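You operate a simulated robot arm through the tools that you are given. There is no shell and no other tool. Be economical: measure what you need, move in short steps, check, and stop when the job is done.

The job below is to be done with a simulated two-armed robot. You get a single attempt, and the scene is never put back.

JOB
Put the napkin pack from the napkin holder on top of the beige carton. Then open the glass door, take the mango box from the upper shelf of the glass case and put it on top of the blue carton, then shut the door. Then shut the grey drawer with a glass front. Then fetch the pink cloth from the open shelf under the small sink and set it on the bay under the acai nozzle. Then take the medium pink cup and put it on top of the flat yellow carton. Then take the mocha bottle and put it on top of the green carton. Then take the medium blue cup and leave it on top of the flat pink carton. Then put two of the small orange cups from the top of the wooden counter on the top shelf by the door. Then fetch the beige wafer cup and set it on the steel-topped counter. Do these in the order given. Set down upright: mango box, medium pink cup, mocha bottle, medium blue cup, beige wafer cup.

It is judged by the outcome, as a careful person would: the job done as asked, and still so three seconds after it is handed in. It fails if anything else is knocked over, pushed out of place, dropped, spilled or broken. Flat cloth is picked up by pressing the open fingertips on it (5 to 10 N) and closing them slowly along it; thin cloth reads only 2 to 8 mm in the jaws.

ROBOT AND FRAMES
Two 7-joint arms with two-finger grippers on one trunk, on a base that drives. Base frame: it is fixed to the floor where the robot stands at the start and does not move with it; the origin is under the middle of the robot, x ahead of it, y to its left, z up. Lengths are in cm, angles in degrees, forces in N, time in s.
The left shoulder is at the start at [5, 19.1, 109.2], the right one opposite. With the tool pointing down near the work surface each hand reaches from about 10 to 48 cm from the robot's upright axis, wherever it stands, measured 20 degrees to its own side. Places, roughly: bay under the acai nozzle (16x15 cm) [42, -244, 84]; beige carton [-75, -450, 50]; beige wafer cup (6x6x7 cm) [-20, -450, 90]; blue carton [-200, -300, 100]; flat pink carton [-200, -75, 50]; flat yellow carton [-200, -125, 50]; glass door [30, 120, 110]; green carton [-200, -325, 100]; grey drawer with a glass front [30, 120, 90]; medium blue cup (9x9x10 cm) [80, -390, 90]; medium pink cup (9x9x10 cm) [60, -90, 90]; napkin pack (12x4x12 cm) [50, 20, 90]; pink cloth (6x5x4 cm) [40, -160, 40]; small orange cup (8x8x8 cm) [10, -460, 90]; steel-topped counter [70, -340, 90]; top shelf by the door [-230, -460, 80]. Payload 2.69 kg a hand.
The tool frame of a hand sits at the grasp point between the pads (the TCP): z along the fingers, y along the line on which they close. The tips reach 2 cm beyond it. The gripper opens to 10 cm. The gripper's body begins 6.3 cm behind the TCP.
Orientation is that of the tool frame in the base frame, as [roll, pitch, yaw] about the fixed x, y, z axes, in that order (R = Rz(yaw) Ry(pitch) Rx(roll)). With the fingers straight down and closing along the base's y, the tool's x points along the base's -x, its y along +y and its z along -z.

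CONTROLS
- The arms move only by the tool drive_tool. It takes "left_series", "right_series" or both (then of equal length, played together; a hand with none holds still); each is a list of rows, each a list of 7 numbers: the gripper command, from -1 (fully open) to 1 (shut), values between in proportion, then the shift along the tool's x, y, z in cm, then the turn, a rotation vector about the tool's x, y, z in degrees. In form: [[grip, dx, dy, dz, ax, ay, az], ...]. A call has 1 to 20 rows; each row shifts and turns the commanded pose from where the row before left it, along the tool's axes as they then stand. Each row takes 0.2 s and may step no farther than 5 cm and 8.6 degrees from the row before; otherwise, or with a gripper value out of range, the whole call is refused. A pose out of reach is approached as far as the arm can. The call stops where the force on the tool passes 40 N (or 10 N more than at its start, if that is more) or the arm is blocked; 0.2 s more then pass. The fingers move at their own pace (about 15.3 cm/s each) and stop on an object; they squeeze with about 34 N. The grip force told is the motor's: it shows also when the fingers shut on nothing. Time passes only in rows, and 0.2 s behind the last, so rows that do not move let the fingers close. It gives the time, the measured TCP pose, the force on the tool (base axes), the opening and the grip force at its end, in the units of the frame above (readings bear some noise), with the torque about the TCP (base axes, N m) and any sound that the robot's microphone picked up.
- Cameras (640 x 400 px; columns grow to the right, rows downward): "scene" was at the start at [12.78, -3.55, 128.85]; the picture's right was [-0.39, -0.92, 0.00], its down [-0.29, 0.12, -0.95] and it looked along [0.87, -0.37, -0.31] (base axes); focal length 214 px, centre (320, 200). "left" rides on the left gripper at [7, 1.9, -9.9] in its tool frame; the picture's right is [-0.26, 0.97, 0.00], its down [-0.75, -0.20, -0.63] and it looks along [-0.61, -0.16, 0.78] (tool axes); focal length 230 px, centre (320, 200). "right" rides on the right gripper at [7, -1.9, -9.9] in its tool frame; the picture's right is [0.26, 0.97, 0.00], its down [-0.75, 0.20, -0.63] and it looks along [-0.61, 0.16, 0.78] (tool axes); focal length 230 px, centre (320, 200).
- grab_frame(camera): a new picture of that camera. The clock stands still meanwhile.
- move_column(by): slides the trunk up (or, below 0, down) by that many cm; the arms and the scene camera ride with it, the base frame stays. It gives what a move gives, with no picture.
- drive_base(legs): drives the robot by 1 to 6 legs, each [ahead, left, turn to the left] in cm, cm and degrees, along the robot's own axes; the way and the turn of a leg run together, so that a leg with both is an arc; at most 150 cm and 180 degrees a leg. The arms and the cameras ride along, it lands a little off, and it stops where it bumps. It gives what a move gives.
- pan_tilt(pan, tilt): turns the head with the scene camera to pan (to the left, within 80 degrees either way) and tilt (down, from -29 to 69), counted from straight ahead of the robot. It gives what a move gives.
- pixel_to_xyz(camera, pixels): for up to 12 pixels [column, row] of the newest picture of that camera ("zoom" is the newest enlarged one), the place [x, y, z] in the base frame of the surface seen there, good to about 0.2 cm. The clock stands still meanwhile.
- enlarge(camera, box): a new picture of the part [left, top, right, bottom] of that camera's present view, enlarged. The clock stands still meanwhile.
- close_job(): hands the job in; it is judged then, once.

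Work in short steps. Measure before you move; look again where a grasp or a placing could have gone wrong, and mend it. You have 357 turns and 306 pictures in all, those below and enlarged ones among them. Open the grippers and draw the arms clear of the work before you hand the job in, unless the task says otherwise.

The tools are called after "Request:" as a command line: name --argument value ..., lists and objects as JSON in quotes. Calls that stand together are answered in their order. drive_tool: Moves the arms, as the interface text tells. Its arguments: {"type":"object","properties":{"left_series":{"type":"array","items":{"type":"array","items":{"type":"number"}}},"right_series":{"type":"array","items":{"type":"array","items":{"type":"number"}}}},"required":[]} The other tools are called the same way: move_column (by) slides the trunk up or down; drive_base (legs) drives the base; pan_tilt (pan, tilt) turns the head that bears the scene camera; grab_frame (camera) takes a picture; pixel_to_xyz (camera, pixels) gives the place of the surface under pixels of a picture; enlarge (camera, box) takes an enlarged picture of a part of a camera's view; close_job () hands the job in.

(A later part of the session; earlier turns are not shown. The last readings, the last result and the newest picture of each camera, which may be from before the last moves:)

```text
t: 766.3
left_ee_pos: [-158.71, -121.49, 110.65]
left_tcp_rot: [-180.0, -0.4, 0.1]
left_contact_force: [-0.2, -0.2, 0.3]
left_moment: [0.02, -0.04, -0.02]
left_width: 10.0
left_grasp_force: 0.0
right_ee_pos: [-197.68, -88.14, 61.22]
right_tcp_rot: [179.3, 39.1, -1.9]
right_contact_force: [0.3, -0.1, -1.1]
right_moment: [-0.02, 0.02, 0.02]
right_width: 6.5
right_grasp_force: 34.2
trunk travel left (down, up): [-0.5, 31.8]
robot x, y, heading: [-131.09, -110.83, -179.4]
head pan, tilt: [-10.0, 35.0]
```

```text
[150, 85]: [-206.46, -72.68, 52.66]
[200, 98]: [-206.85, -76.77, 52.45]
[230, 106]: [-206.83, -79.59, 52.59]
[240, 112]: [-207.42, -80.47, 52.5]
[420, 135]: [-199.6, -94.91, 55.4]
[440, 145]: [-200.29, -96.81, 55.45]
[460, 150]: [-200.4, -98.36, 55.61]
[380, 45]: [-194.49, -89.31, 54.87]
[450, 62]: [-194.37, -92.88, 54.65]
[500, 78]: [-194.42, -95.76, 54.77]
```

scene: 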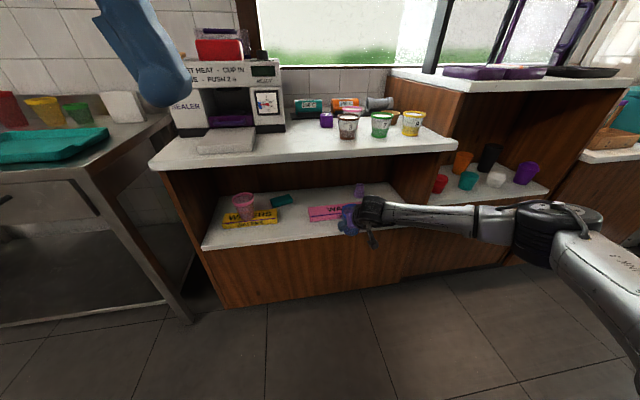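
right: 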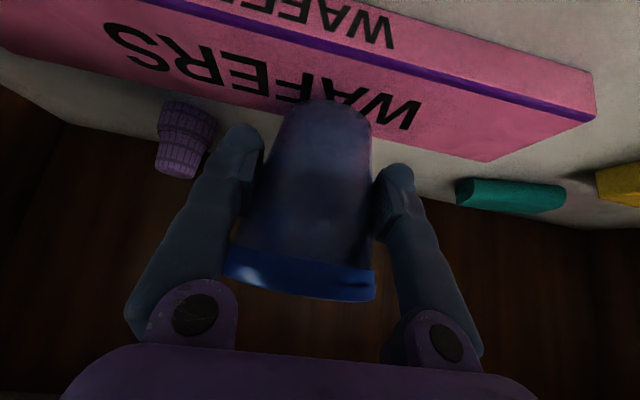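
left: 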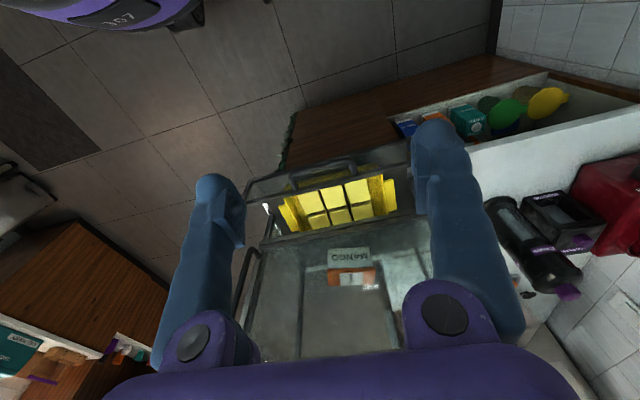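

Carton spans x -194.3..-201.5. I move back 1.5 cm so the base is centred, then lower.

Request:
drive_base --legs '[[-1.5, 0, 0]]'

Request:
drive_tool --right_series '[[1, 0.3, 0, 0.37, 0, 0, 0], [1, 0.25, 0, 0.31, 0, 0, 0], [1, 0.13, 0, 0.16, 0, 0, 0], [1, 0, 0, 0, 0, 0, 0]]'

Request:
grab_frame --camera "right"

Request:
pixel_to_xyz --camera "right" --pixels '[[300, 285], [330, 108], [320, 112], [345, 112]]'

```text
t: 767.1
left_ee_pos: [-157.02, -121.47, 110.49]
left_tcp_rot: [180.0, -0.5, 0.3]
left_contact_force: [-0.1, -0.1, -0.8]
left_moment: [-0.02, 0.01, 0.0]
left_width: 9.99
left_grasp_force: 0.1
right_ee_pos: [-196.18, -88.08, 61.22]
right_tcp_rot: [179.3, 39.0, -1.9]
right_contact_force: [0.1, 0.1, -0.8]
right_moment: [-0.01, -0.01, 0.02]
right_width: 6.49
right_grasp_force: 34.4
trunk travel left (down, up): [-0.5, 31.8]
robot x, y, heading: [-129.56, -110.71, -179.4]
head pan, tilt: [-10.0, 35.0]
```

```text
t: 768.1
left_ee_pos: [-157.24, -121.5, 110.67]
left_tcp_rot: [-179.9, -0.4, 0.1]
left_contact_force: [0.6, 0.4, -0.1]
left_moment: [0.02, 0.0, -0.02]
left_width: 10.01
left_grasp_force: 0.0
right_ee_pos: [-196.29, -88.16, 60.27]
right_tcp_rot: [179.3, 39.1, -1.9]
right_contact_force: [0.4, 0.6, 2.4]
right_moment: [0.08, 0.01, 0.01]
right_width: 6.53
right_grasp_force: 33.8
trunk travel left (down, up): [-0.5, 31.8]
robot x, y, heading: [-129.53, -111.05, -179.6]
head pan, tilt: [-10.0, 35.0]
```

```text
59 pictures are left
```

right: 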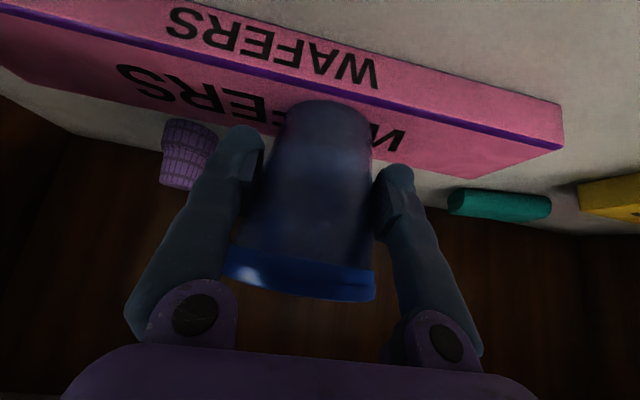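

```text
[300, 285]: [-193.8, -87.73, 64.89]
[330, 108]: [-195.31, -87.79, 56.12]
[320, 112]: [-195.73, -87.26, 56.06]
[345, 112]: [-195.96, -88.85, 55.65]
```

First contact; base is fully on the carton. I straighten 3.5°, settle to light contact, and release in tiny increments.

Request:
drive_tool --right_series '[[1, 0, 0, -0.1, 0, 1.8, 0], [1, 0, 0, 0, 0, 1.7, 0], [1, 0.1, 0, 0.14, 0, 0, 0], [1, 0, 0, 0, 0, 0, 0]]'

Request:
drive_tool --right_series '[[1, 0.1, 0, 0.14, 0, 0, 0], [1, 0, 0, 0, 0, 0, 0]]'

Request:
drive_tool --right_series '[[1, 0.07, 0, 0.1, 0, 0, 0], [1, 0, 0, 0, 0, 0, 0]]'

```text
t: 769.1
left_ee_pos: [-157.01, -121.36, 110.56]
left_tcp_rot: [179.9, -0.3, 0.0]
left_contact_force: [-0.7, 0.0, -0.9]
left_moment: [-0.02, 0.0, 0.0]
left_width: 9.97
left_grasp_force: 0.1
right_ee_pos: [-196.13, -88.34, 60.27]
right_tcp_rot: [179.5, 35.6, -1.8]
right_contact_force: [3.3, -0.2, 10.6]
right_moment: [0.01, 0.28, 0.01]
right_width: 6.4
right_grasp_force: 34.0
trunk travel left (down, up): [-0.5, 31.8]
robot x, y, heading: [-129.51, -110.87, -179.5]
head pan, tilt: [-10.0, 35.0]
```

```text
t: 769.7
left_ee_pos: [-157.01, -121.43, 110.66]
left_tcp_rot: [-179.9, -0.3, 0.1]
left_contact_force: [0.1, -0.2, 0.5]
left_moment: [-0.01, 0.0, 0.0]
left_width: 9.99
left_grasp_force: 0.1
right_ee_pos: [-196.08, -88.21, 60.09]
right_tcp_rot: [179.4, 35.7, -1.9]
right_contact_force: [4.9, -0.9, 12.9]
right_moment: [0.02, 0.33, 0.01]
right_width: 6.3
right_grasp_force: 33.9
trunk travel left (down, up): [-0.5, 31.8]
robot x, y, heading: [-129.36, -110.58, -179.6]
head pan, tilt: [-10.0, 35.0]
```

```text
t: 770.3
left_ee_pos: [-157.08, -121.45, 110.74]
left_tcp_rot: [-180.0, -0.3, 0.1]
left_contact_force: [0.0, 0.3, -0.3]
left_moment: [0.0, 0.02, 0.01]
left_width: 10.01
left_grasp_force: 0.1
right_ee_pos: [-196.14, -88.18, 60.0]
right_tcp_rot: [179.5, 35.7, -1.9]
right_contact_force: [3.6, -1.4, 13.3]
right_moment: [0.04, 0.38, 0.0]
right_width: 6.21
right_grasp_force: 34.0
trunk travel left (down, up): [-0.5, 31.8]
robot x, y, heading: [-129.05, -110.85, -179.8]
head pan, tilt: [-10.0, 35.0]
```

Base seated. I ease up and open in tiny steps.

Request:
drive_tool --right_series '[[1, -0.05, 0, -0.07, 0, 0, 0], [-0.2, 0, 0, 0, 0, 0, 0], [-0.26, 0, 0, 0, 0, 0, 0], [-0.3, 0, 0, 0, 0, 0, 0], [-0.34, 0, 0, 0, 0, 0, 0], [-0.4, 0, 0, 0, 0, 0, 0], [-0.46, 0, 0, 0, 0, 0, 0], [-0.54, 0, 0, 0, 0, 0, 0], [-0.62, 0, 0, 0, 0, 0, 0], [-0.62, 0, 0, 0, 0, 0, 0]]'

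Request:
grab_frame --camera "right"

```text
t: 772.5
left_ee_pos: [-157.21, -121.43, 110.62]
left_tcp_rot: [-180.0, -0.4, 0.0]
left_contact_force: [0.7, 0.1, 0.2]
left_moment: [0.02, -0.02, -0.05]
left_width: 9.98
left_grasp_force: 0.0
right_ee_pos: [-196.2, -88.11, 59.88]
right_tcp_rot: [179.4, 35.4, -1.9]
right_contact_force: [-0.1, -0.2, 0.6]
right_moment: [0.02, 0.0, 0.0]
right_width: 8.06
right_grasp_force: 0.0
trunk travel left (down, up): [-0.5, 31.8]
robot x, y, heading: [-129.59, -110.5, -179.5]
head pan, tilt: [-10.0, 35.0]
```

```text
58 pictures are left
```

right: 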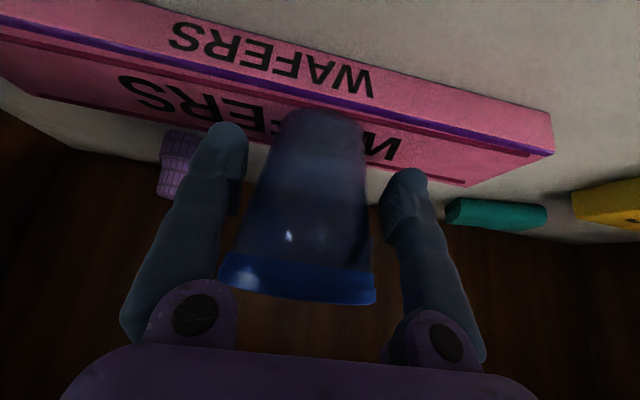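

The cup stands free. I open fully and back out straight.

Request:
drive_tool --right_series '[[-0.8, 0, 0, 0, 0, 0, 0], [-1, 0, 0, 0, 0, 0, 0], [-1, 0, 0, 0, 0, 0, 0]]'

Request:
drive_base --legs '[[-40, 0, 0]]'

Request:
enlarge --camera "scene" --box '[180, 130, 420, 270]'

```text
t: 773.3
left_ee_pos: [-157.2, -121.4, 110.66]
left_tcp_rot: [-180.0, -0.4, 0.0]
left_contact_force: [0.0, 0.0, -0.1]
left_moment: [0.04, 0.02, 0.04]
left_width: 10.0
left_grasp_force: 0.1
right_ee_pos: [-196.11, -88.09, 59.83]
right_tcp_rot: [179.4, 35.4, -2.0]
right_contact_force: [0.6, 0.2, -0.3]
right_moment: [-0.02, -0.01, -0.01]
right_width: 9.98
right_grasp_force: 0.0
trunk travel left (down, up): [-0.5, 31.8]
robot x, y, heading: [-129.49, -110.63, -179.7]
head pan, tilt: [-10.0, 35.0]
```

```text
t: 775.8
left_ee_pos: [-116.91, -121.11, 110.62]
left_tcp_rot: [-180.0, -0.3, 0.3]
left_contact_force: [1.0, -0.4, 0.3]
left_moment: [0.03, 0.01, -0.02]
left_width: 10.01
left_grasp_force: 0.0
right_ee_pos: [-156.0, -88.05, 59.89]
right_tcp_rot: [179.4, 35.6, -1.7]
right_contact_force: [-1.7, -0.5, -0.3]
right_moment: [-0.01, -0.01, -0.01]
right_width: 10.01
right_grasp_force: 0.0
trunk travel left (down, up): [-0.5, 31.8]
robot x, y, heading: [-89.57, -110.24, -179.5]
head pan, tilt: [-10.0, 35.0]
```

```text
2.67 times, centred on (300, 200) of scene
```

zoom: 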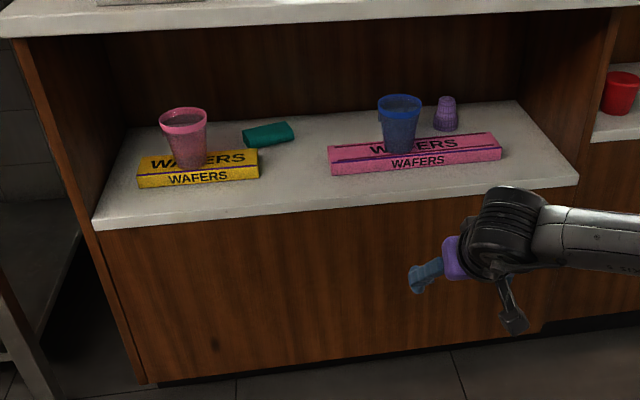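

Blue cup stands upright on the pink carton; shelf in order. Now the small orange cups: I raise the trunk and right hand, and travel to the wooden counter by the door.

Request:
move_column --by 20

Request:
drive_tool --right_series '[[-1, -2, 0, -3.2, 0, 6, 0], [-1, -2, 0, -3.2, 0, 6, 0], [-1, -2, 0, -3.2, 0, 6, 0], [-1, -2, 0, -3.2, 0, 6, 0], [-1, 0, 0, -3.5, 0, 6, 0], [-1, 0, 0, -3.5, 0, 5.5, 0], [-1, 0, 0, -3.5, 0, 0, 0], [-1, 0, 0, -3.5, 0, 0, 0], [-1, 3, 0, -3, 0, 0, 0], [-1, 3, 0, 0, 0, 0, 0]]'

Request:
drive_base --legs '[[-10, 0, 0], [0, 0, 90], [135, 0, 0], [120, 0, 0], [0, 75, 0]]'

Request:
pan_tilt --pan 5 --tilt 35

Request:
grab_frame --camera "scene"

```text
t: 777.9
left_ee_pos: [-117.02, -121.17, 130.48]
left_tcp_rot: [179.9, -0.4, 0.4]
left_contact_force: [-0.3, 0.6, 0.1]
left_moment: [0.01, 0.01, 0.0]
left_width: 10.03
left_grasp_force: 0.1
right_ee_pos: [-155.99, -88.03, 79.91]
right_tcp_rot: [179.4, 35.6, -1.7]
right_contact_force: [0.4, -0.4, -0.1]
right_moment: [0.01, 0.02, 0.04]
right_width: 10.01
right_grasp_force: 0.0
trunk travel left (down, up): [-20.5, 11.8]
robot x, y, heading: [-89.31, -110.3, -179.3]
head pan, tilt: [-10.0, 35.0]
```

```text
t: 780.1
left_ee_pos: [-116.84, -121.03, 130.68]
left_tcp_rot: [179.9, -0.4, 0.3]
left_contact_force: [0.4, 0.9, -0.2]
left_moment: [0.0, 0.03, 0.02]
left_width: 9.98
left_grasp_force: 0.0
right_ee_pos: [-150.19, -87.87, 111.78]
right_tcp_rot: [179.5, -0.1, -1.3]
right_contact_force: [-0.3, 1.0, 0.3]
right_moment: [-0.01, 0.01, 0.0]
right_width: 10.0
right_grasp_force: 0.1
trunk travel left (down, up): [-20.5, 11.8]
robot x, y, heading: [-89.73, -110.12, -179.5]
head pan, tilt: [-10.0, 35.0]
```

```text
t: 803.9
left_ee_pos: [20.32, -386.47, 130.59]
left_tcp_rot: [-179.9, -0.5, 92.3]
left_contact_force: [0.4, 0.3, 0.9]
left_moment: [0.02, -0.03, 0.0]
left_width: 10.0
left_grasp_force: 0.0
right_ee_pos: [-11.64, -420.79, 111.75]
right_tcp_rot: [179.6, 0.0, 90.6]
right_contact_force: [0.6, 0.4, 0.7]
right_moment: [-0.03, 0.0, 0.0]
right_width: 10.0
right_grasp_force: 0.1
trunk travel left (down, up): [-20.5, 11.8]
robot x, y, heading: [8.01, -359.36, -87.1]
head pan, tilt: [-10.0, 35.0]
```

```text
t: 804.6
left_ee_pos: [20.34, -386.39, 130.65]
left_tcp_rot: [-179.9, -0.4, 92.3]
left_contact_force: [-0.3, 0.1, 0.5]
left_moment: [-0.02, -0.01, 0.04]
left_width: 10.01
left_grasp_force: 0.0
right_ee_pos: [-11.53, -421.02, 111.68]
right_tcp_rot: [179.5, 0.0, 90.9]
right_contact_force: [0.1, -0.1, 0.2]
right_moment: [0.01, -0.01, 0.01]
right_width: 10.02
right_grasp_force: 0.0
trunk travel left (down, up): [-20.5, 11.8]
robot x, y, heading: [8.2, -359.39, -87.3]
head pan, tilt: [5.0, 35.0]
```

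```text
56 pictures are left
```

scene: 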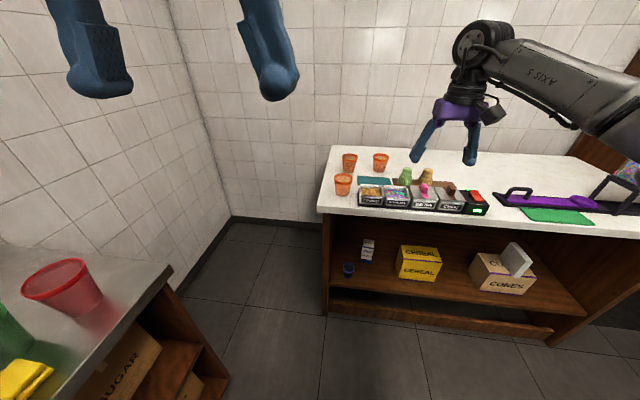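

I enlarge both the cups and the napkin pack (to make sure it still stands).

Request:
enlarge --camera "scene" --box '[310, 130, 560, 310]'

Request:
pixel_to_xyz --camera "zoom" --pixels '[[85, 125], [85, 150], [65, 130], [105, 130], [97, 62], [97, 85], [180, 62], [180, 85], [302, 110], [285, 120], [490, 300], [520, 310]]'

```text
2.22 times, centred on (435, 220) of scene
```

zoom: 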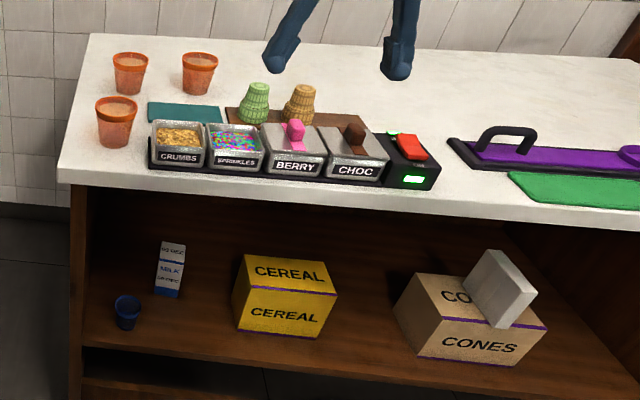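

```text
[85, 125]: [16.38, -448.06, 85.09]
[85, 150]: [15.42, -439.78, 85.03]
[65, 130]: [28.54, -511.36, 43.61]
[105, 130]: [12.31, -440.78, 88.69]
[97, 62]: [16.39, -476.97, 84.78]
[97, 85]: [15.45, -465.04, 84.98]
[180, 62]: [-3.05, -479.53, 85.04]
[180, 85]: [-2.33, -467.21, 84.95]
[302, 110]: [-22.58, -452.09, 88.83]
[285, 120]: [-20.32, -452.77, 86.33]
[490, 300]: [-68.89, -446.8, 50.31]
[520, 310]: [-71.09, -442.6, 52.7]
```

The pack stands (same perspective lean as the carton edges). I measure the three orange cups and the wafer cup properly.

Request:
pixel_to_xyz --camera "zoom" --pixels '[[115, 125], [116, 110], [98, 104], [134, 104], [130, 78], [130, 62], [116, 60], [146, 60], [200, 78], [200, 62], [185, 60], [215, 60]]'

```text
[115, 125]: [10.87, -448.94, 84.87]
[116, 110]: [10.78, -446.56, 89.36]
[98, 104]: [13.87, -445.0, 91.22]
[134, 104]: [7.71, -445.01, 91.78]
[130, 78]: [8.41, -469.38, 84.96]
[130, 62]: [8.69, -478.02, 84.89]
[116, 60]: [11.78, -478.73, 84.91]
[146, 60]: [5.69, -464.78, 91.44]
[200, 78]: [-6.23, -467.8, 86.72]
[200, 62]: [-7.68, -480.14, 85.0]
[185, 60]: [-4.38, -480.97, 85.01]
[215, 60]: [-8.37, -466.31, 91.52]
```

Cup A ≈ (10.8,-445) and C ≈ (-5,-466). I'll take A with the left hand first: position the base and bring the left hand above it.

Request:
drive_base --legs '[[0, 0, -2.7], [38, -14.5, 0]]'

Request:
drive_tool --left_series '[[-0.7, -3.5, 1, 2, 0, 0, 0], [-0.7, -3.5, 1, 2, 0, 0, 0], [-0.7, -3.5, 1, 2, 0, 0, 0], [-0.7, -3.5, 1, 2, 0, 0, 0], [-0.7, -3.5, 1, 2, 0, 0, 0], [-0.7, 0, 0, 4, 0, 0, 0], [-0.7, 0, 0, 4, 0, 0, 0], [-0.7, 0, 0, 0, 0, 0, 0]]'

Request:
grab_frame --camera "left"

```text
t: 807.5
left_ee_pos: [4.83, -424.72, 130.55]
left_tcp_rot: [180.0, -0.4, 90.1]
left_contact_force: [-0.1, 0.3, -0.8]
left_moment: [0.02, -0.07, 0.02]
left_width: 10.0
left_grasp_force: 0.1
right_ee_pos: [-28.62, -457.94, 111.67]
right_tcp_rot: [179.6, 0.0, 88.5]
right_contact_force: [-0.2, 0.5, -0.7]
right_moment: [0.06, 0.02, 0.02]
right_width: 9.99
right_grasp_force: 0.1
trunk travel left (down, up): [-20.5, 11.8]
robot x, y, heading: [-5.72, -397.23, -89.3]
head pan, tilt: [5.0, 35.0]
```

```text
t: 809.4
left_ee_pos: [9.71, -441.98, 112.33]
left_tcp_rot: [-179.9, -0.3, 90.1]
left_contact_force: [0.4, -1.1, -0.4]
left_moment: [-0.01, 0.0, 0.0]
left_width: 8.51
left_grasp_force: 0.0
right_ee_pos: [-28.52, -457.91, 111.78]
right_tcp_rot: [179.6, 0.1, 88.5]
right_contact_force: [0.1, -0.1, 0.0]
right_moment: [0.02, -0.02, 0.02]
right_width: 10.02
right_grasp_force: 0.1
trunk travel left (down, up): [-20.5, 11.8]
robot x, y, heading: [-5.84, -397.24, -89.6]
head pan, tilt: [5.0, 35.0]
```

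```text
54 pictures are left
```

left: 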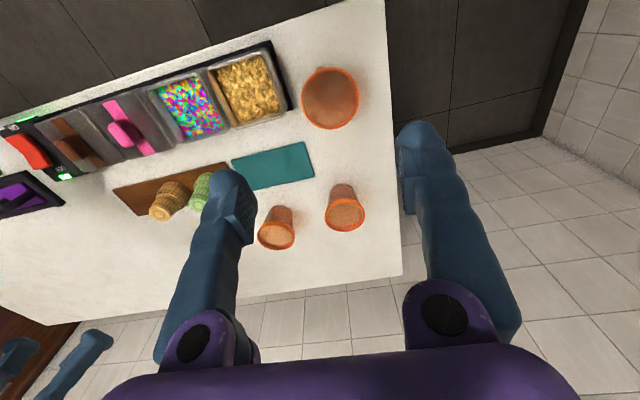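

I measure the three rims in this picture.

Request:
pixel_to_xyz --camera "left" --pixels '[[304, 97], [357, 98], [330, 70], [331, 127], [328, 208], [363, 210], [345, 228], [260, 232], [294, 236], [277, 247], [292, 95], [275, 220]]'

```text
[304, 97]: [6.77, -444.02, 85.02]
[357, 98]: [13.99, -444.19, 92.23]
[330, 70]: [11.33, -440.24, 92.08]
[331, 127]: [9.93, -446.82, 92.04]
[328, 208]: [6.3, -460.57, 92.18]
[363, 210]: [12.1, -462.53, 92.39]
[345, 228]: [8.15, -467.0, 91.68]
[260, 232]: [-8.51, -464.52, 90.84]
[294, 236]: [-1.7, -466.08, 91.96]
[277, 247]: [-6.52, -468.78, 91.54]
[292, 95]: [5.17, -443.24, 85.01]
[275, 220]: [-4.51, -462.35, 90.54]
```

A's rim centre is (10.6,-443.5), z 92.2. I descend with the left hand and grip it.

Request:
drive_tool --left_series '[[-0.7, -1.5, 0.9, 3, 0, 0, 0], [-0.7, 0, 0, 4, 0, 0, 0], [-0.7, 0, 0, 4, 0, 0, 0], [-0.7, 0, 0, 4, 0, 0, 0], [-0.7, 0, 0, 4, 0, 0, 0], [-0.7, 0, 0, 2.5, 0, 0, 0], [-0.7, 0, 0, 1.5, 0, 0, 0], [-0.5, 0, 0, 0, 0, 0, 0], [-0.2, 0, 0, 0, 0, 0, 0], [1, 0, 0, 0, 0, 0, 0], [1, 0, 0, 0, 0, 0, 0], [1, 0, 0, -1.5, 0, 0, 0], [1, 0, 0, -3, 0, 0, 0], [1, 0, 0, -4, 0, 0, 0], [1, 0, 0, -4, 0, 0, 0], [1, 0, 0, 0, 0, 0, 0]]'

Request:
grab_frame --camera "left"

```text
t: 812.8
left_ee_pos: [10.58, -443.5, 101.85]
left_tcp_rot: [-180.0, -0.3, 90.1]
left_contact_force: [-0.2, 0.2, -0.1]
left_moment: [0.0, 0.02, -0.01]
left_width: 7.05
left_grasp_force: 34.3
right_ee_pos: [-28.5, -457.93, 111.79]
right_tcp_rot: [179.6, 0.0, 88.5]
right_contact_force: [0.2, 0.0, 0.1]
right_moment: [-0.01, 0.01, 0.0]
right_width: 10.01
right_grasp_force: 0.1
trunk travel left (down, up): [-20.5, 11.8]
robot x, y, heading: [-6.12, -396.57, -89.5]
head pan, tilt: [5.0, 35.0]
```

```text
53 pictures are left
```

left: 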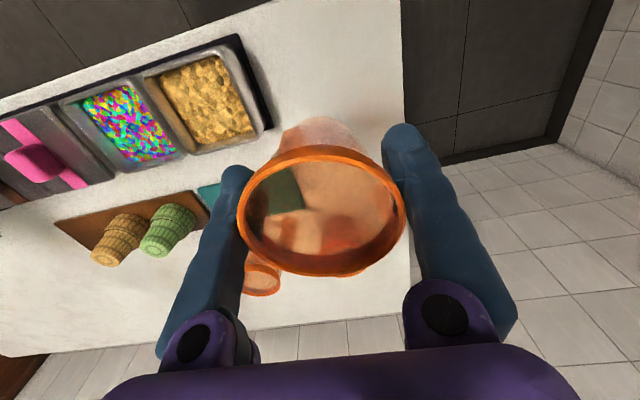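

A is held. Now C with the right hand: strafe left 23.4, a little ahead, extend the right hand and lower to z≈100 for a look.

Request:
drive_base --legs '[[0, 23.4, -0.5], [2, 0, 0]]'

Request:
drive_tool --right_series '[[-0.8, -2.7, 0, 3, 0, 0, 0], [-0.8, -2.7, 0, 3, 0, 0, 0], [-0.8, 0, 0, 3, 0, 0, 0], [-0.8, 0, 0, 3, 0, 0, 0], [-0.8, 0, 0, 0, 0, 0, 0]]'

Request:
grab_frame --camera "right"

```text
t: 815.8
left_ee_pos: [33.81, -445.54, 101.79]
left_tcp_rot: [180.0, -0.4, 89.9]
left_contact_force: [-0.4, -0.2, -0.6]
left_moment: [0.01, 0.0, 0.03]
left_width: 7.03
left_grasp_force: 34.3
right_ee_pos: [-5.36, -459.63, 111.66]
right_tcp_rot: [179.5, 0.0, 88.3]
right_contact_force: [0.7, -0.8, -0.7]
right_moment: [0.02, 0.01, 0.01]
right_width: 10.0
right_grasp_force: 0.0
trunk travel left (down, up): [-20.5, 11.8]
robot x, y, heading: [17.04, -398.96, -89.6]
head pan, tilt: [5.0, 35.0]
```

```text
t: 817.0
left_ee_pos: [33.83, -445.28, 101.71]
left_tcp_rot: [-179.9, -0.4, 89.8]
left_contact_force: [-0.2, -0.1, -0.6]
left_moment: [0.0, -0.01, 0.01]
left_width: 7.02
left_grasp_force: 33.8
right_ee_pos: [-5.46, -465.09, 99.76]
right_tcp_rot: [179.4, 0.0, 88.3]
right_contact_force: [-0.6, 0.0, -0.1]
right_moment: [0.01, 0.04, -0.03]
right_width: 9.0
right_grasp_force: 0.0
trunk travel left (down, up): [-20.5, 11.8]
robot x, y, heading: [17.6, -398.69, -89.7]
head pan, tilt: [5.0, 35.0]
```

```text
52 pictures are left
```

right: 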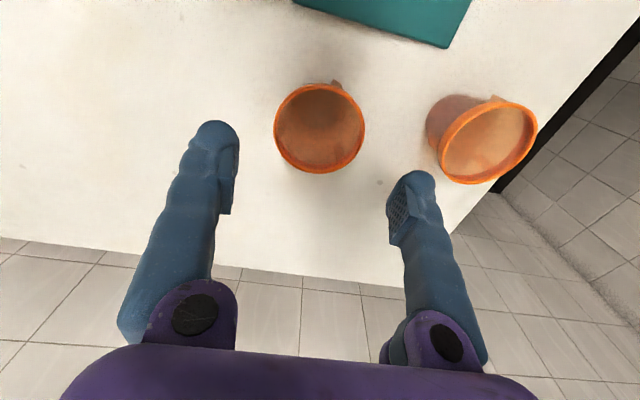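

C is centred laterally. I measure its rim.

Request:
pixel_to_xyz --camera "right" --pixels '[[277, 128], [363, 128], [320, 87], [318, 169], [405, 200], [440, 150]]'

```text
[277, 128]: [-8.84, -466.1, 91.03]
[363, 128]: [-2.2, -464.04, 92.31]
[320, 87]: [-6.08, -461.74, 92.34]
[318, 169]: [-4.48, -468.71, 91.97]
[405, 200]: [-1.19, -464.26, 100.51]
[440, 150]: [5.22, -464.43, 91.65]
```

Centred. I descend, grip and lift.

Request:
drive_tool --right_series '[[-0.8, 0, 0, 3.5, 0, 0, 0], [-0.8, 0, 0, 3.5, 0, 0, 0], [-0.8, 0, 0, 2.5, 0, 0, 0], [-0.8, 0, 0, 0.9, 0, 0, 0], [-0.5, 0, 0, 0, 0, 0, 0], [-0.2, 0, 0, 0, 0, 0, 0], [1, 0, 0, 0, 0, 0, 0], [1, 0, 0, 0, 0, 0, 0], [1, 0, 0, -1.5, 0, 0, 0], [1, 0, 0, -3, 0, 0, 0], [1, 0, 0, -4, 0, 0, 0], [1, 0, 0, -4, 0, 0, 0], [1, 0, 0, 0, 0, 0, 0]]'

Request:
grab_frame --camera "right"

```text
t: 819.8
left_ee_pos: [33.92, -445.5, 101.88]
left_tcp_rot: [-180.0, -0.4, 89.9]
left_contact_force: [0.1, -0.3, -1.0]
left_moment: [0.02, 0.0, -0.01]
left_width: 7.03
left_grasp_force: 34.4
right_ee_pos: [-5.57, -464.92, 101.75]
right_tcp_rot: [179.5, 0.1, 88.3]
right_contact_force: [0.9, 0.5, -0.7]
right_moment: [-0.02, 0.02, -0.05]
right_width: 6.93
right_grasp_force: 34.7
trunk travel left (down, up): [-20.5, 11.8]
robot x, y, heading: [17.37, -399.11, -89.7]
head pan, tilt: [5.0, 35.0]
```

```text
51 pictures are left
```

right: 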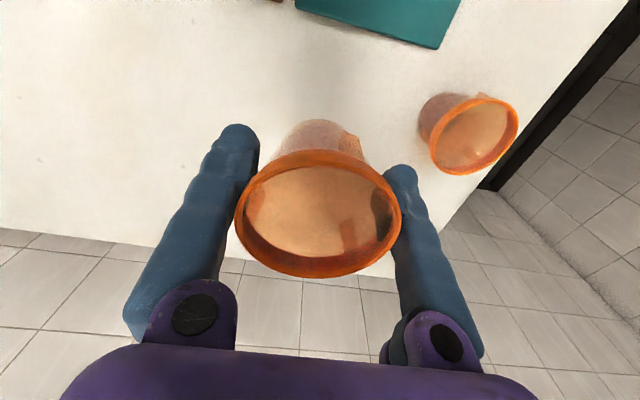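

Both cups are held. I back off, cross toward the door and face the shelf by the door.

Request:
drive_base --legs '[[-35, 0, 0], [0, -140, 0], [0, 0, -90], [0, 40, 0]]'

Request:
pan_tilt --pan 5 --tilt 30

Request:
grab_frame --camera "scene"

```text
t: 841.7
left_ee_pos: [-170.9, -422.22, 101.89]
left_tcp_rot: [180.0, -0.5, 0.9]
left_contact_force: [0.3, -0.1, -0.6]
left_moment: [0.0, -0.01, 0.0]
left_width: 6.85
left_grasp_force: 33.3
right_ee_pos: [-190.98, -383.3, 101.79]
right_tcp_rot: [179.7, 0.0, -0.5]
right_contact_force: [-0.2, -0.3, 0.1]
right_moment: [-0.03, -0.01, 0.0]
right_width: 6.88
right_grasp_force: 33.8
trunk travel left (down, up): [-20.5, 11.8]
robot x, y, heading: [-124.31, -404.86, -178.6]
head pan, tilt: [5.0, 35.0]
stopped in leg 4: the robot was blocked; the commanded pose is now the measured one
```

```text
t: 842.4
left_ee_pos: [-170.89, -422.24, 101.82]
left_tcp_rot: [179.9, -0.4, 1.0]
left_contact_force: [0.0, 0.0, -0.3]
left_moment: [0.01, 0.01, 0.0]
left_width: 6.82
left_grasp_force: 33.9
right_ee_pos: [-190.93, -383.25, 101.93]
right_tcp_rot: [179.6, -0.1, -0.5]
right_contact_force: [-0.2, 0.6, -0.1]
right_moment: [0.0, 0.02, 0.0]
right_width: 6.86
right_grasp_force: 34.2
trunk travel left (down, up): [-20.5, 11.8]
robot x, y, heading: [-124.67, -404.95, -178.7]
head pan, tilt: [5.0, 30.0]
```

```text
50 pictures are left
```

scene: 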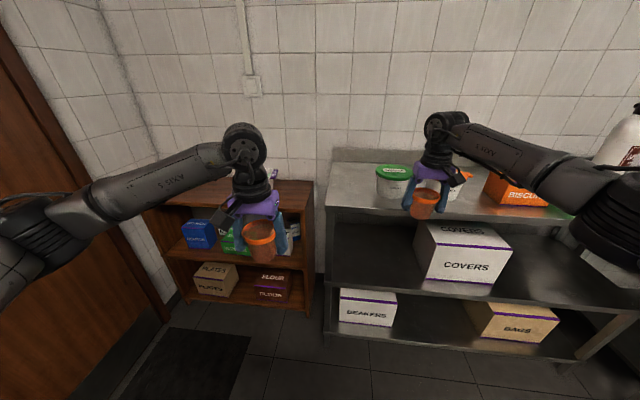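

Blocked by the counter's corner (nothing moved). I measure the shelf top, then approach from further over.

Request:
pixel_to_xyz --camera "scene" --pixels '[[200, 190], [170, 205], [300, 190], [300, 205], [215, 183], [285, 185], [180, 200], [310, 188], [230, 290], [240, 340]]'

Request:
drive_base --legs '[[14, 0, -1.3], [0, 28, 0]]'

Request:
grab_frame --camera "scene"

```text
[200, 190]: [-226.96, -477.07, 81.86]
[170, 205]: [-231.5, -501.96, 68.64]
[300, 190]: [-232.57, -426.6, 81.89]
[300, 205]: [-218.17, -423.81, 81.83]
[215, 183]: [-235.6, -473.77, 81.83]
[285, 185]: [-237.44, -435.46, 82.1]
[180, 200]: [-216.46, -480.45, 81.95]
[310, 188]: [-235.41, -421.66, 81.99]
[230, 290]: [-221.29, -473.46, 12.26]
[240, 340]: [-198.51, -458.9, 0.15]
```

```text
t: 845.2
left_ee_pos: [-185.87, -434.74, 101.82]
left_tcp_rot: [179.9, -0.4, 0.1]
left_contact_force: [0.1, 0.0, -0.3]
left_moment: [-0.03, 0.01, 0.01]
left_width: 6.83
left_grasp_force: 34.3
right_ee_pos: [-205.27, -395.58, 101.82]
right_tcp_rot: [179.6, -0.1, -1.4]
right_contact_force: [0.0, 0.2, -1.0]
right_moment: [0.02, 0.03, -0.03]
right_width: 6.86
right_grasp_force: 33.6
trunk travel left (down, up): [-20.5, 11.8]
robot x, y, heading: [-139.59, -418.07, -179.9]
head pan, tilt: [5.0, 30.0]
stopped in leg 2: the robot was blocked; the commanded pose is now the measured one
```

```text
49 pictures are left
```

scene: 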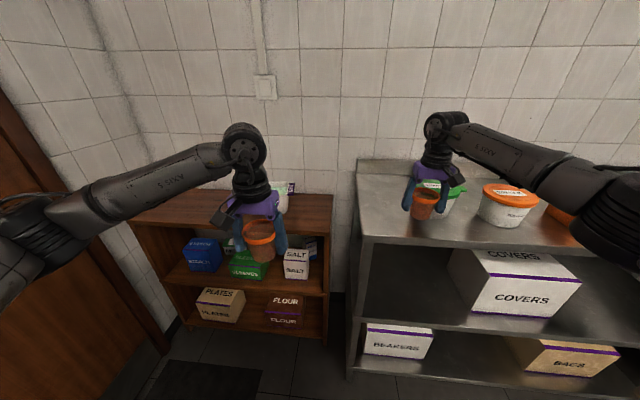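

Shelf top z 82, x -216..-245, y -421..-482. I retract the right arm, then go around: ahead, left to y≈-449, ahead.

Request:
drive_tool --right_series '[[1, 3.7, 0, 0, 0, 0, 0], [1, 3.7, 0, 0, 0, 0, 0], [1, 3.7, 0, 0, 0, 0, 0], [1, 3.7, 0, 0, 0, 0, 0]]' --left_series '[[1, -1, 0, 0, 0, 0, 0], [1, -1, 0, 0, 0, 0, 0], [1, -1, 0, 0, 0, 0, 0], [1, -0.5, 0, 0, 0, 0, 0]]'

Request:
drive_base --legs '[[9, 0, 0], [0, 31, 0], [14, 0, 0]]'

Request:
pan_tilt --pan 0 --tilt 45

Request:
grab_frame --camera "scene"

```text
t: 846.2
left_ee_pos: [-189.25, -434.71, 101.85]
left_tcp_rot: [179.9, -0.3, 0.0]
left_contact_force: [0.6, 0.0, -0.4]
left_moment: [0.01, 0.01, 0.0]
left_width: 6.83
left_grasp_force: 34.1
right_ee_pos: [-190.48, -395.83, 101.82]
right_tcp_rot: [179.6, 0.1, -1.4]
right_contact_force: [0.2, 0.1, 0.7]
right_moment: [0.01, 0.02, 0.03]
right_width: 6.86
right_grasp_force: 34.4
trunk travel left (down, up): [-20.5, 11.8]
robot x, y, heading: [-139.2, -418.04, -179.5]
head pan, tilt: [5.0, 30.0]
```

```text
t: 851.2
left_ee_pos: [-212.06, -465.94, 101.73]
left_tcp_rot: [180.0, -0.4, -0.2]
left_contact_force: [-1.1, -0.6, -1.0]
left_moment: [0.0, -0.02, -0.02]
left_width: 6.81
left_grasp_force: 33.6
right_ee_pos: [-213.42, -426.95, 101.66]
right_tcp_rot: [179.7, -0.1, -1.6]
right_contact_force: [0.2, 0.0, -0.7]
right_moment: [0.03, 0.01, -0.04]
right_width: 6.86
right_grasp_force: 33.7
trunk travel left (down, up): [-20.5, 11.8]
robot x, y, heading: [-162.09, -449.46, -179.7]
head pan, tilt: [5.0, 30.0]
```

```text
t: 852.0
left_ee_pos: [-212.1, -465.91, 101.85]
left_tcp_rot: [180.0, -0.3, -0.1]
left_contact_force: [-0.5, 0.1, -1.1]
left_moment: [-0.01, 0.01, 0.0]
left_width: 6.82
left_grasp_force: 33.9
right_ee_pos: [-213.29, -427.04, 101.71]
right_tcp_rot: [179.6, 0.0, -1.6]
right_contact_force: [-0.3, 0.0, 0.6]
right_moment: [-0.04, -0.01, -0.02]
right_width: 6.84
right_grasp_force: 34.4
trunk travel left (down, up): [-20.5, 11.8]
robot x, y, heading: [-161.98, -449.71, -179.6]
head pan, tilt: [0.0, 45.0]
```

```text
48 pictures are left
```

scene: 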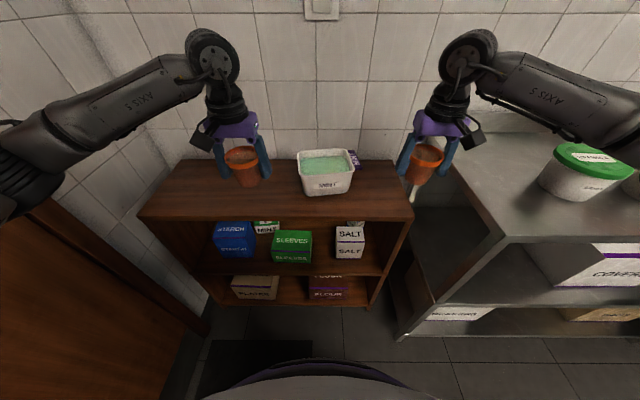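

I measure the shelf edges and the container.

Request:
pixel_to_xyz --camera "scene" --pixels '[[300, 190], [353, 190], [345, 160], [390, 200], [405, 212], [385, 165], [200, 190], [150, 210], [230, 205], [375, 190]]'

```text
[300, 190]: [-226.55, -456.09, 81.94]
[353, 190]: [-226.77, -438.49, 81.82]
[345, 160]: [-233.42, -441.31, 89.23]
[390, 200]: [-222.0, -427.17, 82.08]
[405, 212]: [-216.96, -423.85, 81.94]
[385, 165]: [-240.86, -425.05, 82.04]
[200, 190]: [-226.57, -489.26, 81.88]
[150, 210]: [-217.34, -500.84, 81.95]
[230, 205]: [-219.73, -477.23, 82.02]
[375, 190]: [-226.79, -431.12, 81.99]
```

Right cup should go at y≈-430, left at -469. I drive ahead 14, left 3, and lower the trunk 13.5.

Request:
drive_base --legs '[[13.5, 3, 0]]'

Request:
move_column --by -13.5

Request:
grab_frame --camera "scene"

```text
t: 853.3
left_ee_pos: [-225.38, -469.0, 101.85]
left_tcp_rot: [-179.9, -0.5, -0.1]
left_contact_force: [0.4, -1.3, -0.6]
left_moment: [-0.04, -0.04, -0.01]
left_width: 6.78
left_grasp_force: 34.1
right_ee_pos: [-226.68, -430.08, 101.74]
right_tcp_rot: [179.5, 0.0, -1.5]
right_contact_force: [1.0, -0.1, 0.3]
right_moment: [-0.03, -0.04, 0.02]
right_width: 6.85
right_grasp_force: 33.9
trunk travel left (down, up): [-20.5, 11.8]
robot x, y, heading: [-175.27, -452.28, -179.7]
head pan, tilt: [0.0, 45.0]
```

```text
t: 854.9
left_ee_pos: [-225.23, -469.03, 88.31]
left_tcp_rot: [-179.9, -0.4, -0.1]
left_contact_force: [1.2, 0.7, -0.5]
left_moment: [-0.01, -0.01, 0.02]
left_width: 6.84
left_grasp_force: 34.0
right_ee_pos: [-226.57, -429.97, 88.33]
right_tcp_rot: [179.7, 0.0, -1.6]
right_contact_force: [0.2, 0.4, 0.0]
right_moment: [-0.01, -0.01, -0.01]
right_width: 6.81
right_grasp_force: 33.9
trunk travel left (down, up): [-7.0, 25.3]
robot x, y, heading: [-175.23, -452.02, -179.6]
head pan, tilt: [0.0, 45.0]
```

```text
47 pictures are left
```

scene: 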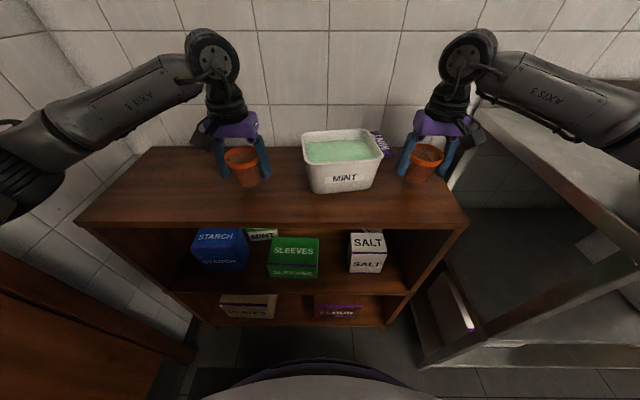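

Both are over free shelf. I lower both hands together in small steps.

Request:
drive_tool --left_series '[[1, 0, 0, 0.6, 0, 0, 0], [1, 0, 0, 0.5, 0, 0, 0], [1, 0, 0, 0.2, 0, 0, 0], [1, 0, 0, 0, 0, 0, 0]]' --right_series '[[1, 0, 0, 0.6, 0, 0, 0], [1, 0, 0, 0.5, 0, 0, 0], [1, 0, 0, 0.2, 0, 0, 0], [1, 0, 0, 0, 0, 0, 0]]'

Request:
drive_tool --left_series '[[1, 0, 0, 0.2, 0, 0, 0], [1, 0, 0, 0.2, 0, 0, 0], [1, 0, 0, 0, 0, 0, 0]]' --right_series '[[1, 0, 0, 0.2, 0, 0, 0], [1, 0, 0, 0.2, 0, 0, 0], [1, 0, 0, 0, 0, 0, 0]]'

```text
t: 855.9
left_ee_pos: [-225.25, -469.01, 86.98]
left_tcp_rot: [179.9, -0.3, -0.1]
left_contact_force: [0.4, 0.3, -0.4]
left_moment: [0.04, -0.03, -0.04]
left_width: 6.77
left_grasp_force: 34.1
right_ee_pos: [-226.34, -430.16, 87.08]
right_tcp_rot: [179.6, 0.0, -1.5]
right_contact_force: [-0.4, 0.2, -0.5]
right_moment: [0.03, 0.02, -0.01]
right_width: 6.82
right_grasp_force: 34.2
trunk travel left (down, up): [-7.0, 25.3]
robot x, y, heading: [-175.09, -452.34, -179.7]
head pan, tilt: [0.0, 45.0]
```

```text
t: 856.7
left_ee_pos: [-225.33, -469.14, 86.59]
left_tcp_rot: [-180.0, -0.2, -0.1]
left_contact_force: [-0.5, -0.7, -0.2]
left_moment: [-0.02, 0.02, 0.0]
left_width: 6.79
left_grasp_force: 33.8
right_ee_pos: [-226.58, -430.04, 86.61]
right_tcp_rot: [179.6, 0.1, -1.4]
right_contact_force: [0.6, 0.4, 0.0]
right_moment: [-0.04, -0.01, 0.01]
right_width: 6.84
right_grasp_force: 34.4
trunk travel left (down, up): [-7.0, 25.3]
robot x, y, heading: [-175.14, -452.57, -179.6]
head pan, tilt: [0.0, 45.0]
```

Not yet in contact; continuing.

Request:
drive_tool --left_series '[[1, 0, 0, 0.2, 0, 0, 0], [1, 0, 0, 0.2, 0, 0, 0], [1, 0, 0, 0, 0, 0, 0]]' --right_series '[[1, 0, 0, 0.2, 0, 0, 0], [1, 0, 0, 0.2, 0, 0, 0], [1, 0, 0, 0, 0, 0, 0]]'

Request:
drive_tool --left_series '[[1, 0, 0, 0.15, 0, 0, 0], [1, 0, 0, 0, 0, 0, 0]]' --right_series '[[1, 0, 0, 0.15, 0, 0, 0], [1, 0, 0, 0, 0, 0, 0]]'

Request:
drive_tool --left_series '[[1, 0, 0, 0.15, 0, 0, 0], [1, 0, 0, 0, 0, 0, 0]]' --right_series '[[1, 0, 0, 0.15, 0, 0, 0], [1, 0, 0, 0, 0, 0, 0]]'

```text
t: 857.5
left_ee_pos: [-225.2, -469.04, 86.33]
left_tcp_rot: [179.9, -0.5, -0.1]
left_contact_force: [0.8, 0.0, 0.5]
left_moment: [0.01, -0.02, 0.01]
left_width: 6.79
left_grasp_force: 33.8
right_ee_pos: [-226.51, -430.04, 86.06]
right_tcp_rot: [179.6, 0.2, -1.6]
right_contact_force: [0.1, 0.4, 0.6]
right_moment: [-0.05, -0.02, -0.03]
right_width: 6.84
right_grasp_force: 33.8
trunk travel left (down, up): [-7.0, 25.3]
robot x, y, heading: [-174.89, -452.2, -179.7]
head pan, tilt: [0.0, 45.0]
```

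```text
t: 858.1
left_ee_pos: [-225.21, -468.93, 86.24]
left_tcp_rot: [179.9, -0.2, 0.0]
left_contact_force: [-0.6, 0.5, -0.1]
left_moment: [-0.02, -0.05, -0.02]
left_width: 6.78
left_grasp_force: 34.3
right_ee_pos: [-226.58, -430.01, 85.93]
right_tcp_rot: [179.6, 0.1, -1.6]
right_contact_force: [-0.3, -0.6, 0.0]
right_moment: [0.02, -0.02, -0.01]
right_width: 6.83
right_grasp_force: 34.1
trunk travel left (down, up): [-7.0, 25.3]
robot x, y, heading: [-175.46, -452.45, -179.6]
head pan, tilt: [0.0, 45.0]
```

```text
t: 858.7
left_ee_pos: [-225.17, -469.03, 86.02]
left_tcp_rot: [-179.9, -0.3, -0.1]
left_contact_force: [-0.3, 0.3, 0.3]
left_moment: [-0.03, -0.01, 0.0]
left_width: 6.8
left_grasp_force: 33.8
right_ee_pos: [-226.58, -430.08, 86.17]
right_tcp_rot: [179.6, 0.2, -1.6]
right_contact_force: [0.1, 0.2, 0.2]
right_moment: [-0.02, 0.02, -0.01]
right_width: 6.82
right_grasp_force: 34.0
trunk travel left (down, up): [-7.0, 25.3]
robot x, y, heading: [-175.19, -452.57, -179.7]
head pan, tilt: [0.0, 45.0]
```

Continue down.

Request:
drive_tool --left_series '[[1, 0, 0, 0.2, 0, 0, 0], [1, 0, 0, 0, 0, 0, 0]]' --right_series '[[1, 0, 0, 0.2, 0, 0, 0], [1, 0, 0, 0, 0, 0, 0]]'

Request:
drive_tool --left_series '[[1, 0, 0, 0.2, 0, 0, 0], [1, 0, 0, 0, 0, 0, 0]]' --right_series '[[1, 0, 0, 0.2, 0, 0, 0], [1, 0, 0, 0, 0, 0, 0]]'

Request:
drive_tool --left_series '[[1, 0, 0, 0.2, 0, 0, 0], [1, 0, 0, 0, 0, 0, 0]]' --right_series '[[1, 0, 0, 0.2, 0, 0, 0], [1, 0, 0, 0, 0, 0, 0]]'

```text
t: 859.3
left_ee_pos: [-225.2, -469.14, 85.84]
left_tcp_rot: [-179.9, -0.2, -0.1]
left_contact_force: [-0.8, -0.2, 3.2]
left_moment: [-0.07, 0.06, -0.03]
left_width: 6.77
left_grasp_force: 34.3
right_ee_pos: [-226.54, -430.11, 86.23]
right_tcp_rot: [179.7, 0.4, -1.6]
right_contact_force: [0.1, -0.9, -0.6]
right_moment: [0.02, -0.01, 0.02]
right_width: 6.85
right_grasp_force: 33.8
trunk travel left (down, up): [-7.0, 25.3]
robot x, y, heading: [-175.27, -452.43, -179.8]
head pan, tilt: [0.0, 45.0]
```

```text
t: 859.9
left_ee_pos: [-225.13, -469.12, 85.92]
left_tcp_rot: [-179.7, 0.0, -0.1]
left_contact_force: [0.5, 1.8, 18.3]
left_moment: [-0.23, 0.02, -0.06]
left_width: 6.78
left_grasp_force: 33.9
right_ee_pos: [-226.62, -430.14, 86.22]
right_tcp_rot: [179.7, 0.8, -1.5]
right_contact_force: [0.1, -0.3, 0.9]
right_moment: [-0.01, -0.01, -0.03]
right_width: 6.83
right_grasp_force: 34.0
trunk travel left (down, up): [-7.0, 25.3]
robot x, y, heading: [-174.98, -452.23, -179.9]
head pan, tilt: [0.0, 45.0]
```

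```text
t: 860.5
left_ee_pos: [-225.22, -469.1, 85.79]
left_tcp_rot: [-179.6, 0.0, -0.2]
left_contact_force: [-0.8, 6.7, 28.2]
left_moment: [-0.1, 0.07, -0.03]
left_width: 6.73
left_grasp_force: 34.0
right_ee_pos: [-226.65, -430.12, 86.16]
right_tcp_rot: [179.6, 1.1, -1.5]
right_contact_force: [0.4, 0.1, -0.6]
right_moment: [0.02, 0.0, 0.01]
right_width: 6.79
right_grasp_force: 33.8
trunk travel left (down, up): [-7.0, 25.3]
robot x, y, heading: [-175.33, -452.42, -179.6]
head pan, tilt: [0.0, 45.0]
```

Left cup is seated; the right arm seems hindered upstream (elbow near the steel table). I release the left cup, lift the left hand, and look at the right side.

Request:
drive_tool --left_series '[[1, 0, 0, -0.25, 0, 0, 0], [0.2, 0, 0, 0, 0, 0, 0], [-0.34, 0, 0, 0, 0, 0, 0], [-0.4, 0, 0, 0, 0, 0, 0], [-0.48, 0, 0, 0, 0, 0, 0], [-0.6, 0, 0, 0, 0, 0, 0], [-0.7, 0, 0, 0, 0, 0, 0], [-0.7, 0, 0, -2, 0, 0, 0], [-0.7, 0, 0, -4, 0, 0, 0], [-0.7, 0, 0, -4, 0, 0, 0], [-0.7, 0, 0, -4, 0, 0, 0]]' --right_series '[[1, 0, 0, -0.5, 0, 0, 0], [1, 0, 0, -0.5, 0, 0, 0], [1, 0, 0, 0, 0, 0, 0], [1, 0, 0, 0, 0, 0, 0], [1, 0, 0, 0, 0, 0, 0], [1, 0, 0, 0, 0, 0, 0], [1, 0, 0, 0, 0, 0, 0], [1, 0, 0, 0, 0, 0, 0], [1, 0, 0, 0, 0, 0, 0], [1, 0, 0, 0, 0, 0, 0], [1, 0, 0, 0, 0, 0, 0]]'

Request:
pan_tilt --pan -40 --tilt 45

Request:
grab_frame --camera "scene"

```text
t: 862.9
left_ee_pos: [-225.18, -469.51, 99.85]
left_tcp_rot: [-179.8, -0.1, -0.1]
left_contact_force: [-0.3, 0.3, -0.4]
left_moment: [0.02, -0.03, 0.01]
left_width: 8.48
left_grasp_force: 0.0
right_ee_pos: [-226.49, -430.01, 86.95]
right_tcp_rot: [179.7, 0.9, -1.6]
right_contact_force: [0.1, 0.5, -0.2]
right_moment: [-0.01, -0.05, 0.01]
right_width: 6.83
right_grasp_force: 33.9
trunk travel left (down, up): [-7.0, 25.3]
robot x, y, heading: [-175.22, -452.7, -179.6]
head pan, tilt: [0.0, 45.0]
```

```text
t: 864.0
left_ee_pos: [-225.18, -469.49, 99.82]
left_tcp_rot: [-179.8, -0.1, -0.1]
left_contact_force: [-0.3, 0.0, 0.9]
left_moment: [0.0, 0.01, -0.03]
left_width: 8.5
left_grasp_force: 0.0
right_ee_pos: [-226.47, -430.05, 86.88]
right_tcp_rot: [179.8, 0.8, -1.7]
right_contact_force: [-0.4, -0.2, -0.6]
right_moment: [0.04, 0.01, 0.03]
right_width: 6.78
right_grasp_force: 33.7
trunk travel left (down, up): [-7.0, 25.3]
robot x, y, heading: [-175.1, -452.52, -179.9]
head pan, tilt: [-40.0, 45.0]
```

```text
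46 pictures are left
```

scene: 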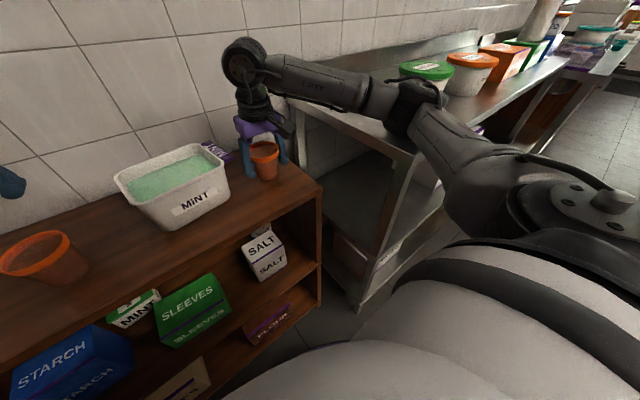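

The right elbow rests at the steel table's corner. I lift, back the base 14 cm and reach with a straighter right arm instead.

Request:
drive_tool --right_series '[[1, 0, 0, -3, 0, 0, 0], [1, 0, 0, -3, 0, 0, 0], [1, 0, 0, -2, 0, -0.8, 0], [1, 0, 0, 0, 0, 0, 0]]'

Request:
drive_base --legs '[[-15, 0, 0]]'

Request:
drive_tool --right_series '[[1, -3, 0, 0, 0, 0, 0], [1, -3, 0, 0, 0, 0, 0], [1, -3, 0, 0, 0, 0, 0], [1, -3, 0, 0, 0, 0, 0], [1, -3, 0, 0, 0, 0, 0], [1, 0, 0, 3, 0, 0, 0], [1, 0, 0, 3, 0, 0, 0], [1, 0, 0, 2, 0, 0, 0], [1, 0, 0, 0, 0, 0, 0]]'

Request:
grab_frame --camera "scene"

```text
t: 865.0
left_ee_pos: [-225.53, -469.26, 99.61]
left_tcp_rot: [180.0, -0.3, -0.1]
left_contact_force: [0.2, -0.7, 0.6]
left_moment: [-0.01, 0.0, 0.0]
left_width: 8.48
left_grasp_force: 0.0
right_ee_pos: [-226.52, -430.04, 94.21]
right_tcp_rot: [179.4, 0.8, -1.5]
right_contact_force: [-1.0, 0.1, 0.0]
right_moment: [0.0, -0.01, 0.0]
right_width: 6.79
right_grasp_force: 34.0
trunk travel left (down, up): [-7.0, 25.3]
robot x, y, heading: [-175.21, -452.55, -179.7]
head pan, tilt: [-40.0, 45.0]
```

```text
t: 866.3
left_ee_pos: [-210.2, -469.25, 99.68]
left_tcp_rot: [180.0, -0.2, -0.1]
left_contact_force: [0.1, -0.8, 0.1]
left_moment: [-0.03, 0.01, -0.03]
left_width: 8.51
left_grasp_force: 0.1
right_ee_pos: [-211.36, -430.1, 94.31]
right_tcp_rot: [179.6, 0.8, -1.5]
right_contact_force: [0.4, 0.3, 0.7]
right_moment: [0.02, 0.03, -0.03]
right_width: 6.77
right_grasp_force: 34.0
trunk travel left (down, up): [-7.0, 25.3]
robot x, y, heading: [-160.08, -452.39, -179.6]
head pan, tilt: [-40.0, 45.0]
```

```text
t: 868.3
left_ee_pos: [-210.34, -469.3, 99.68]
left_tcp_rot: [180.0, -0.4, -0.1]
left_contact_force: [-0.2, -0.3, -0.6]
left_moment: [0.03, 0.0, 0.0]
left_width: 8.49
left_grasp_force: 0.1
right_ee_pos: [-226.51, -429.65, 86.37]
right_tcp_rot: [179.6, 0.7, -1.5]
right_contact_force: [-0.4, 0.3, 0.3]
right_moment: [0.03, 0.01, -0.04]
right_width: 6.76
right_grasp_force: 34.1
trunk travel left (down, up): [-7.0, 25.3]
robot x, y, heading: [-159.93, -452.12, -179.8]
head pan, tilt: [-40.0, 45.0]
```

```text
45 pictures are left
```

scene: 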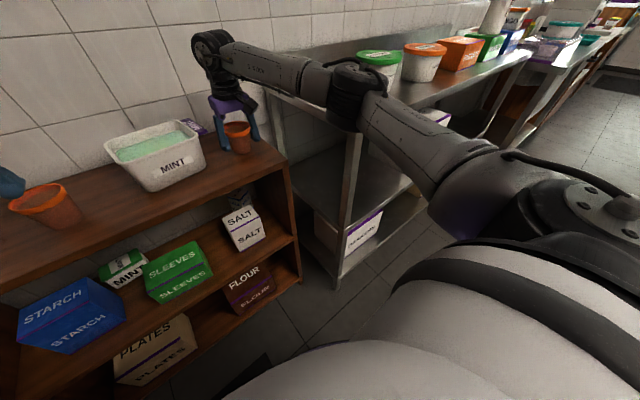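

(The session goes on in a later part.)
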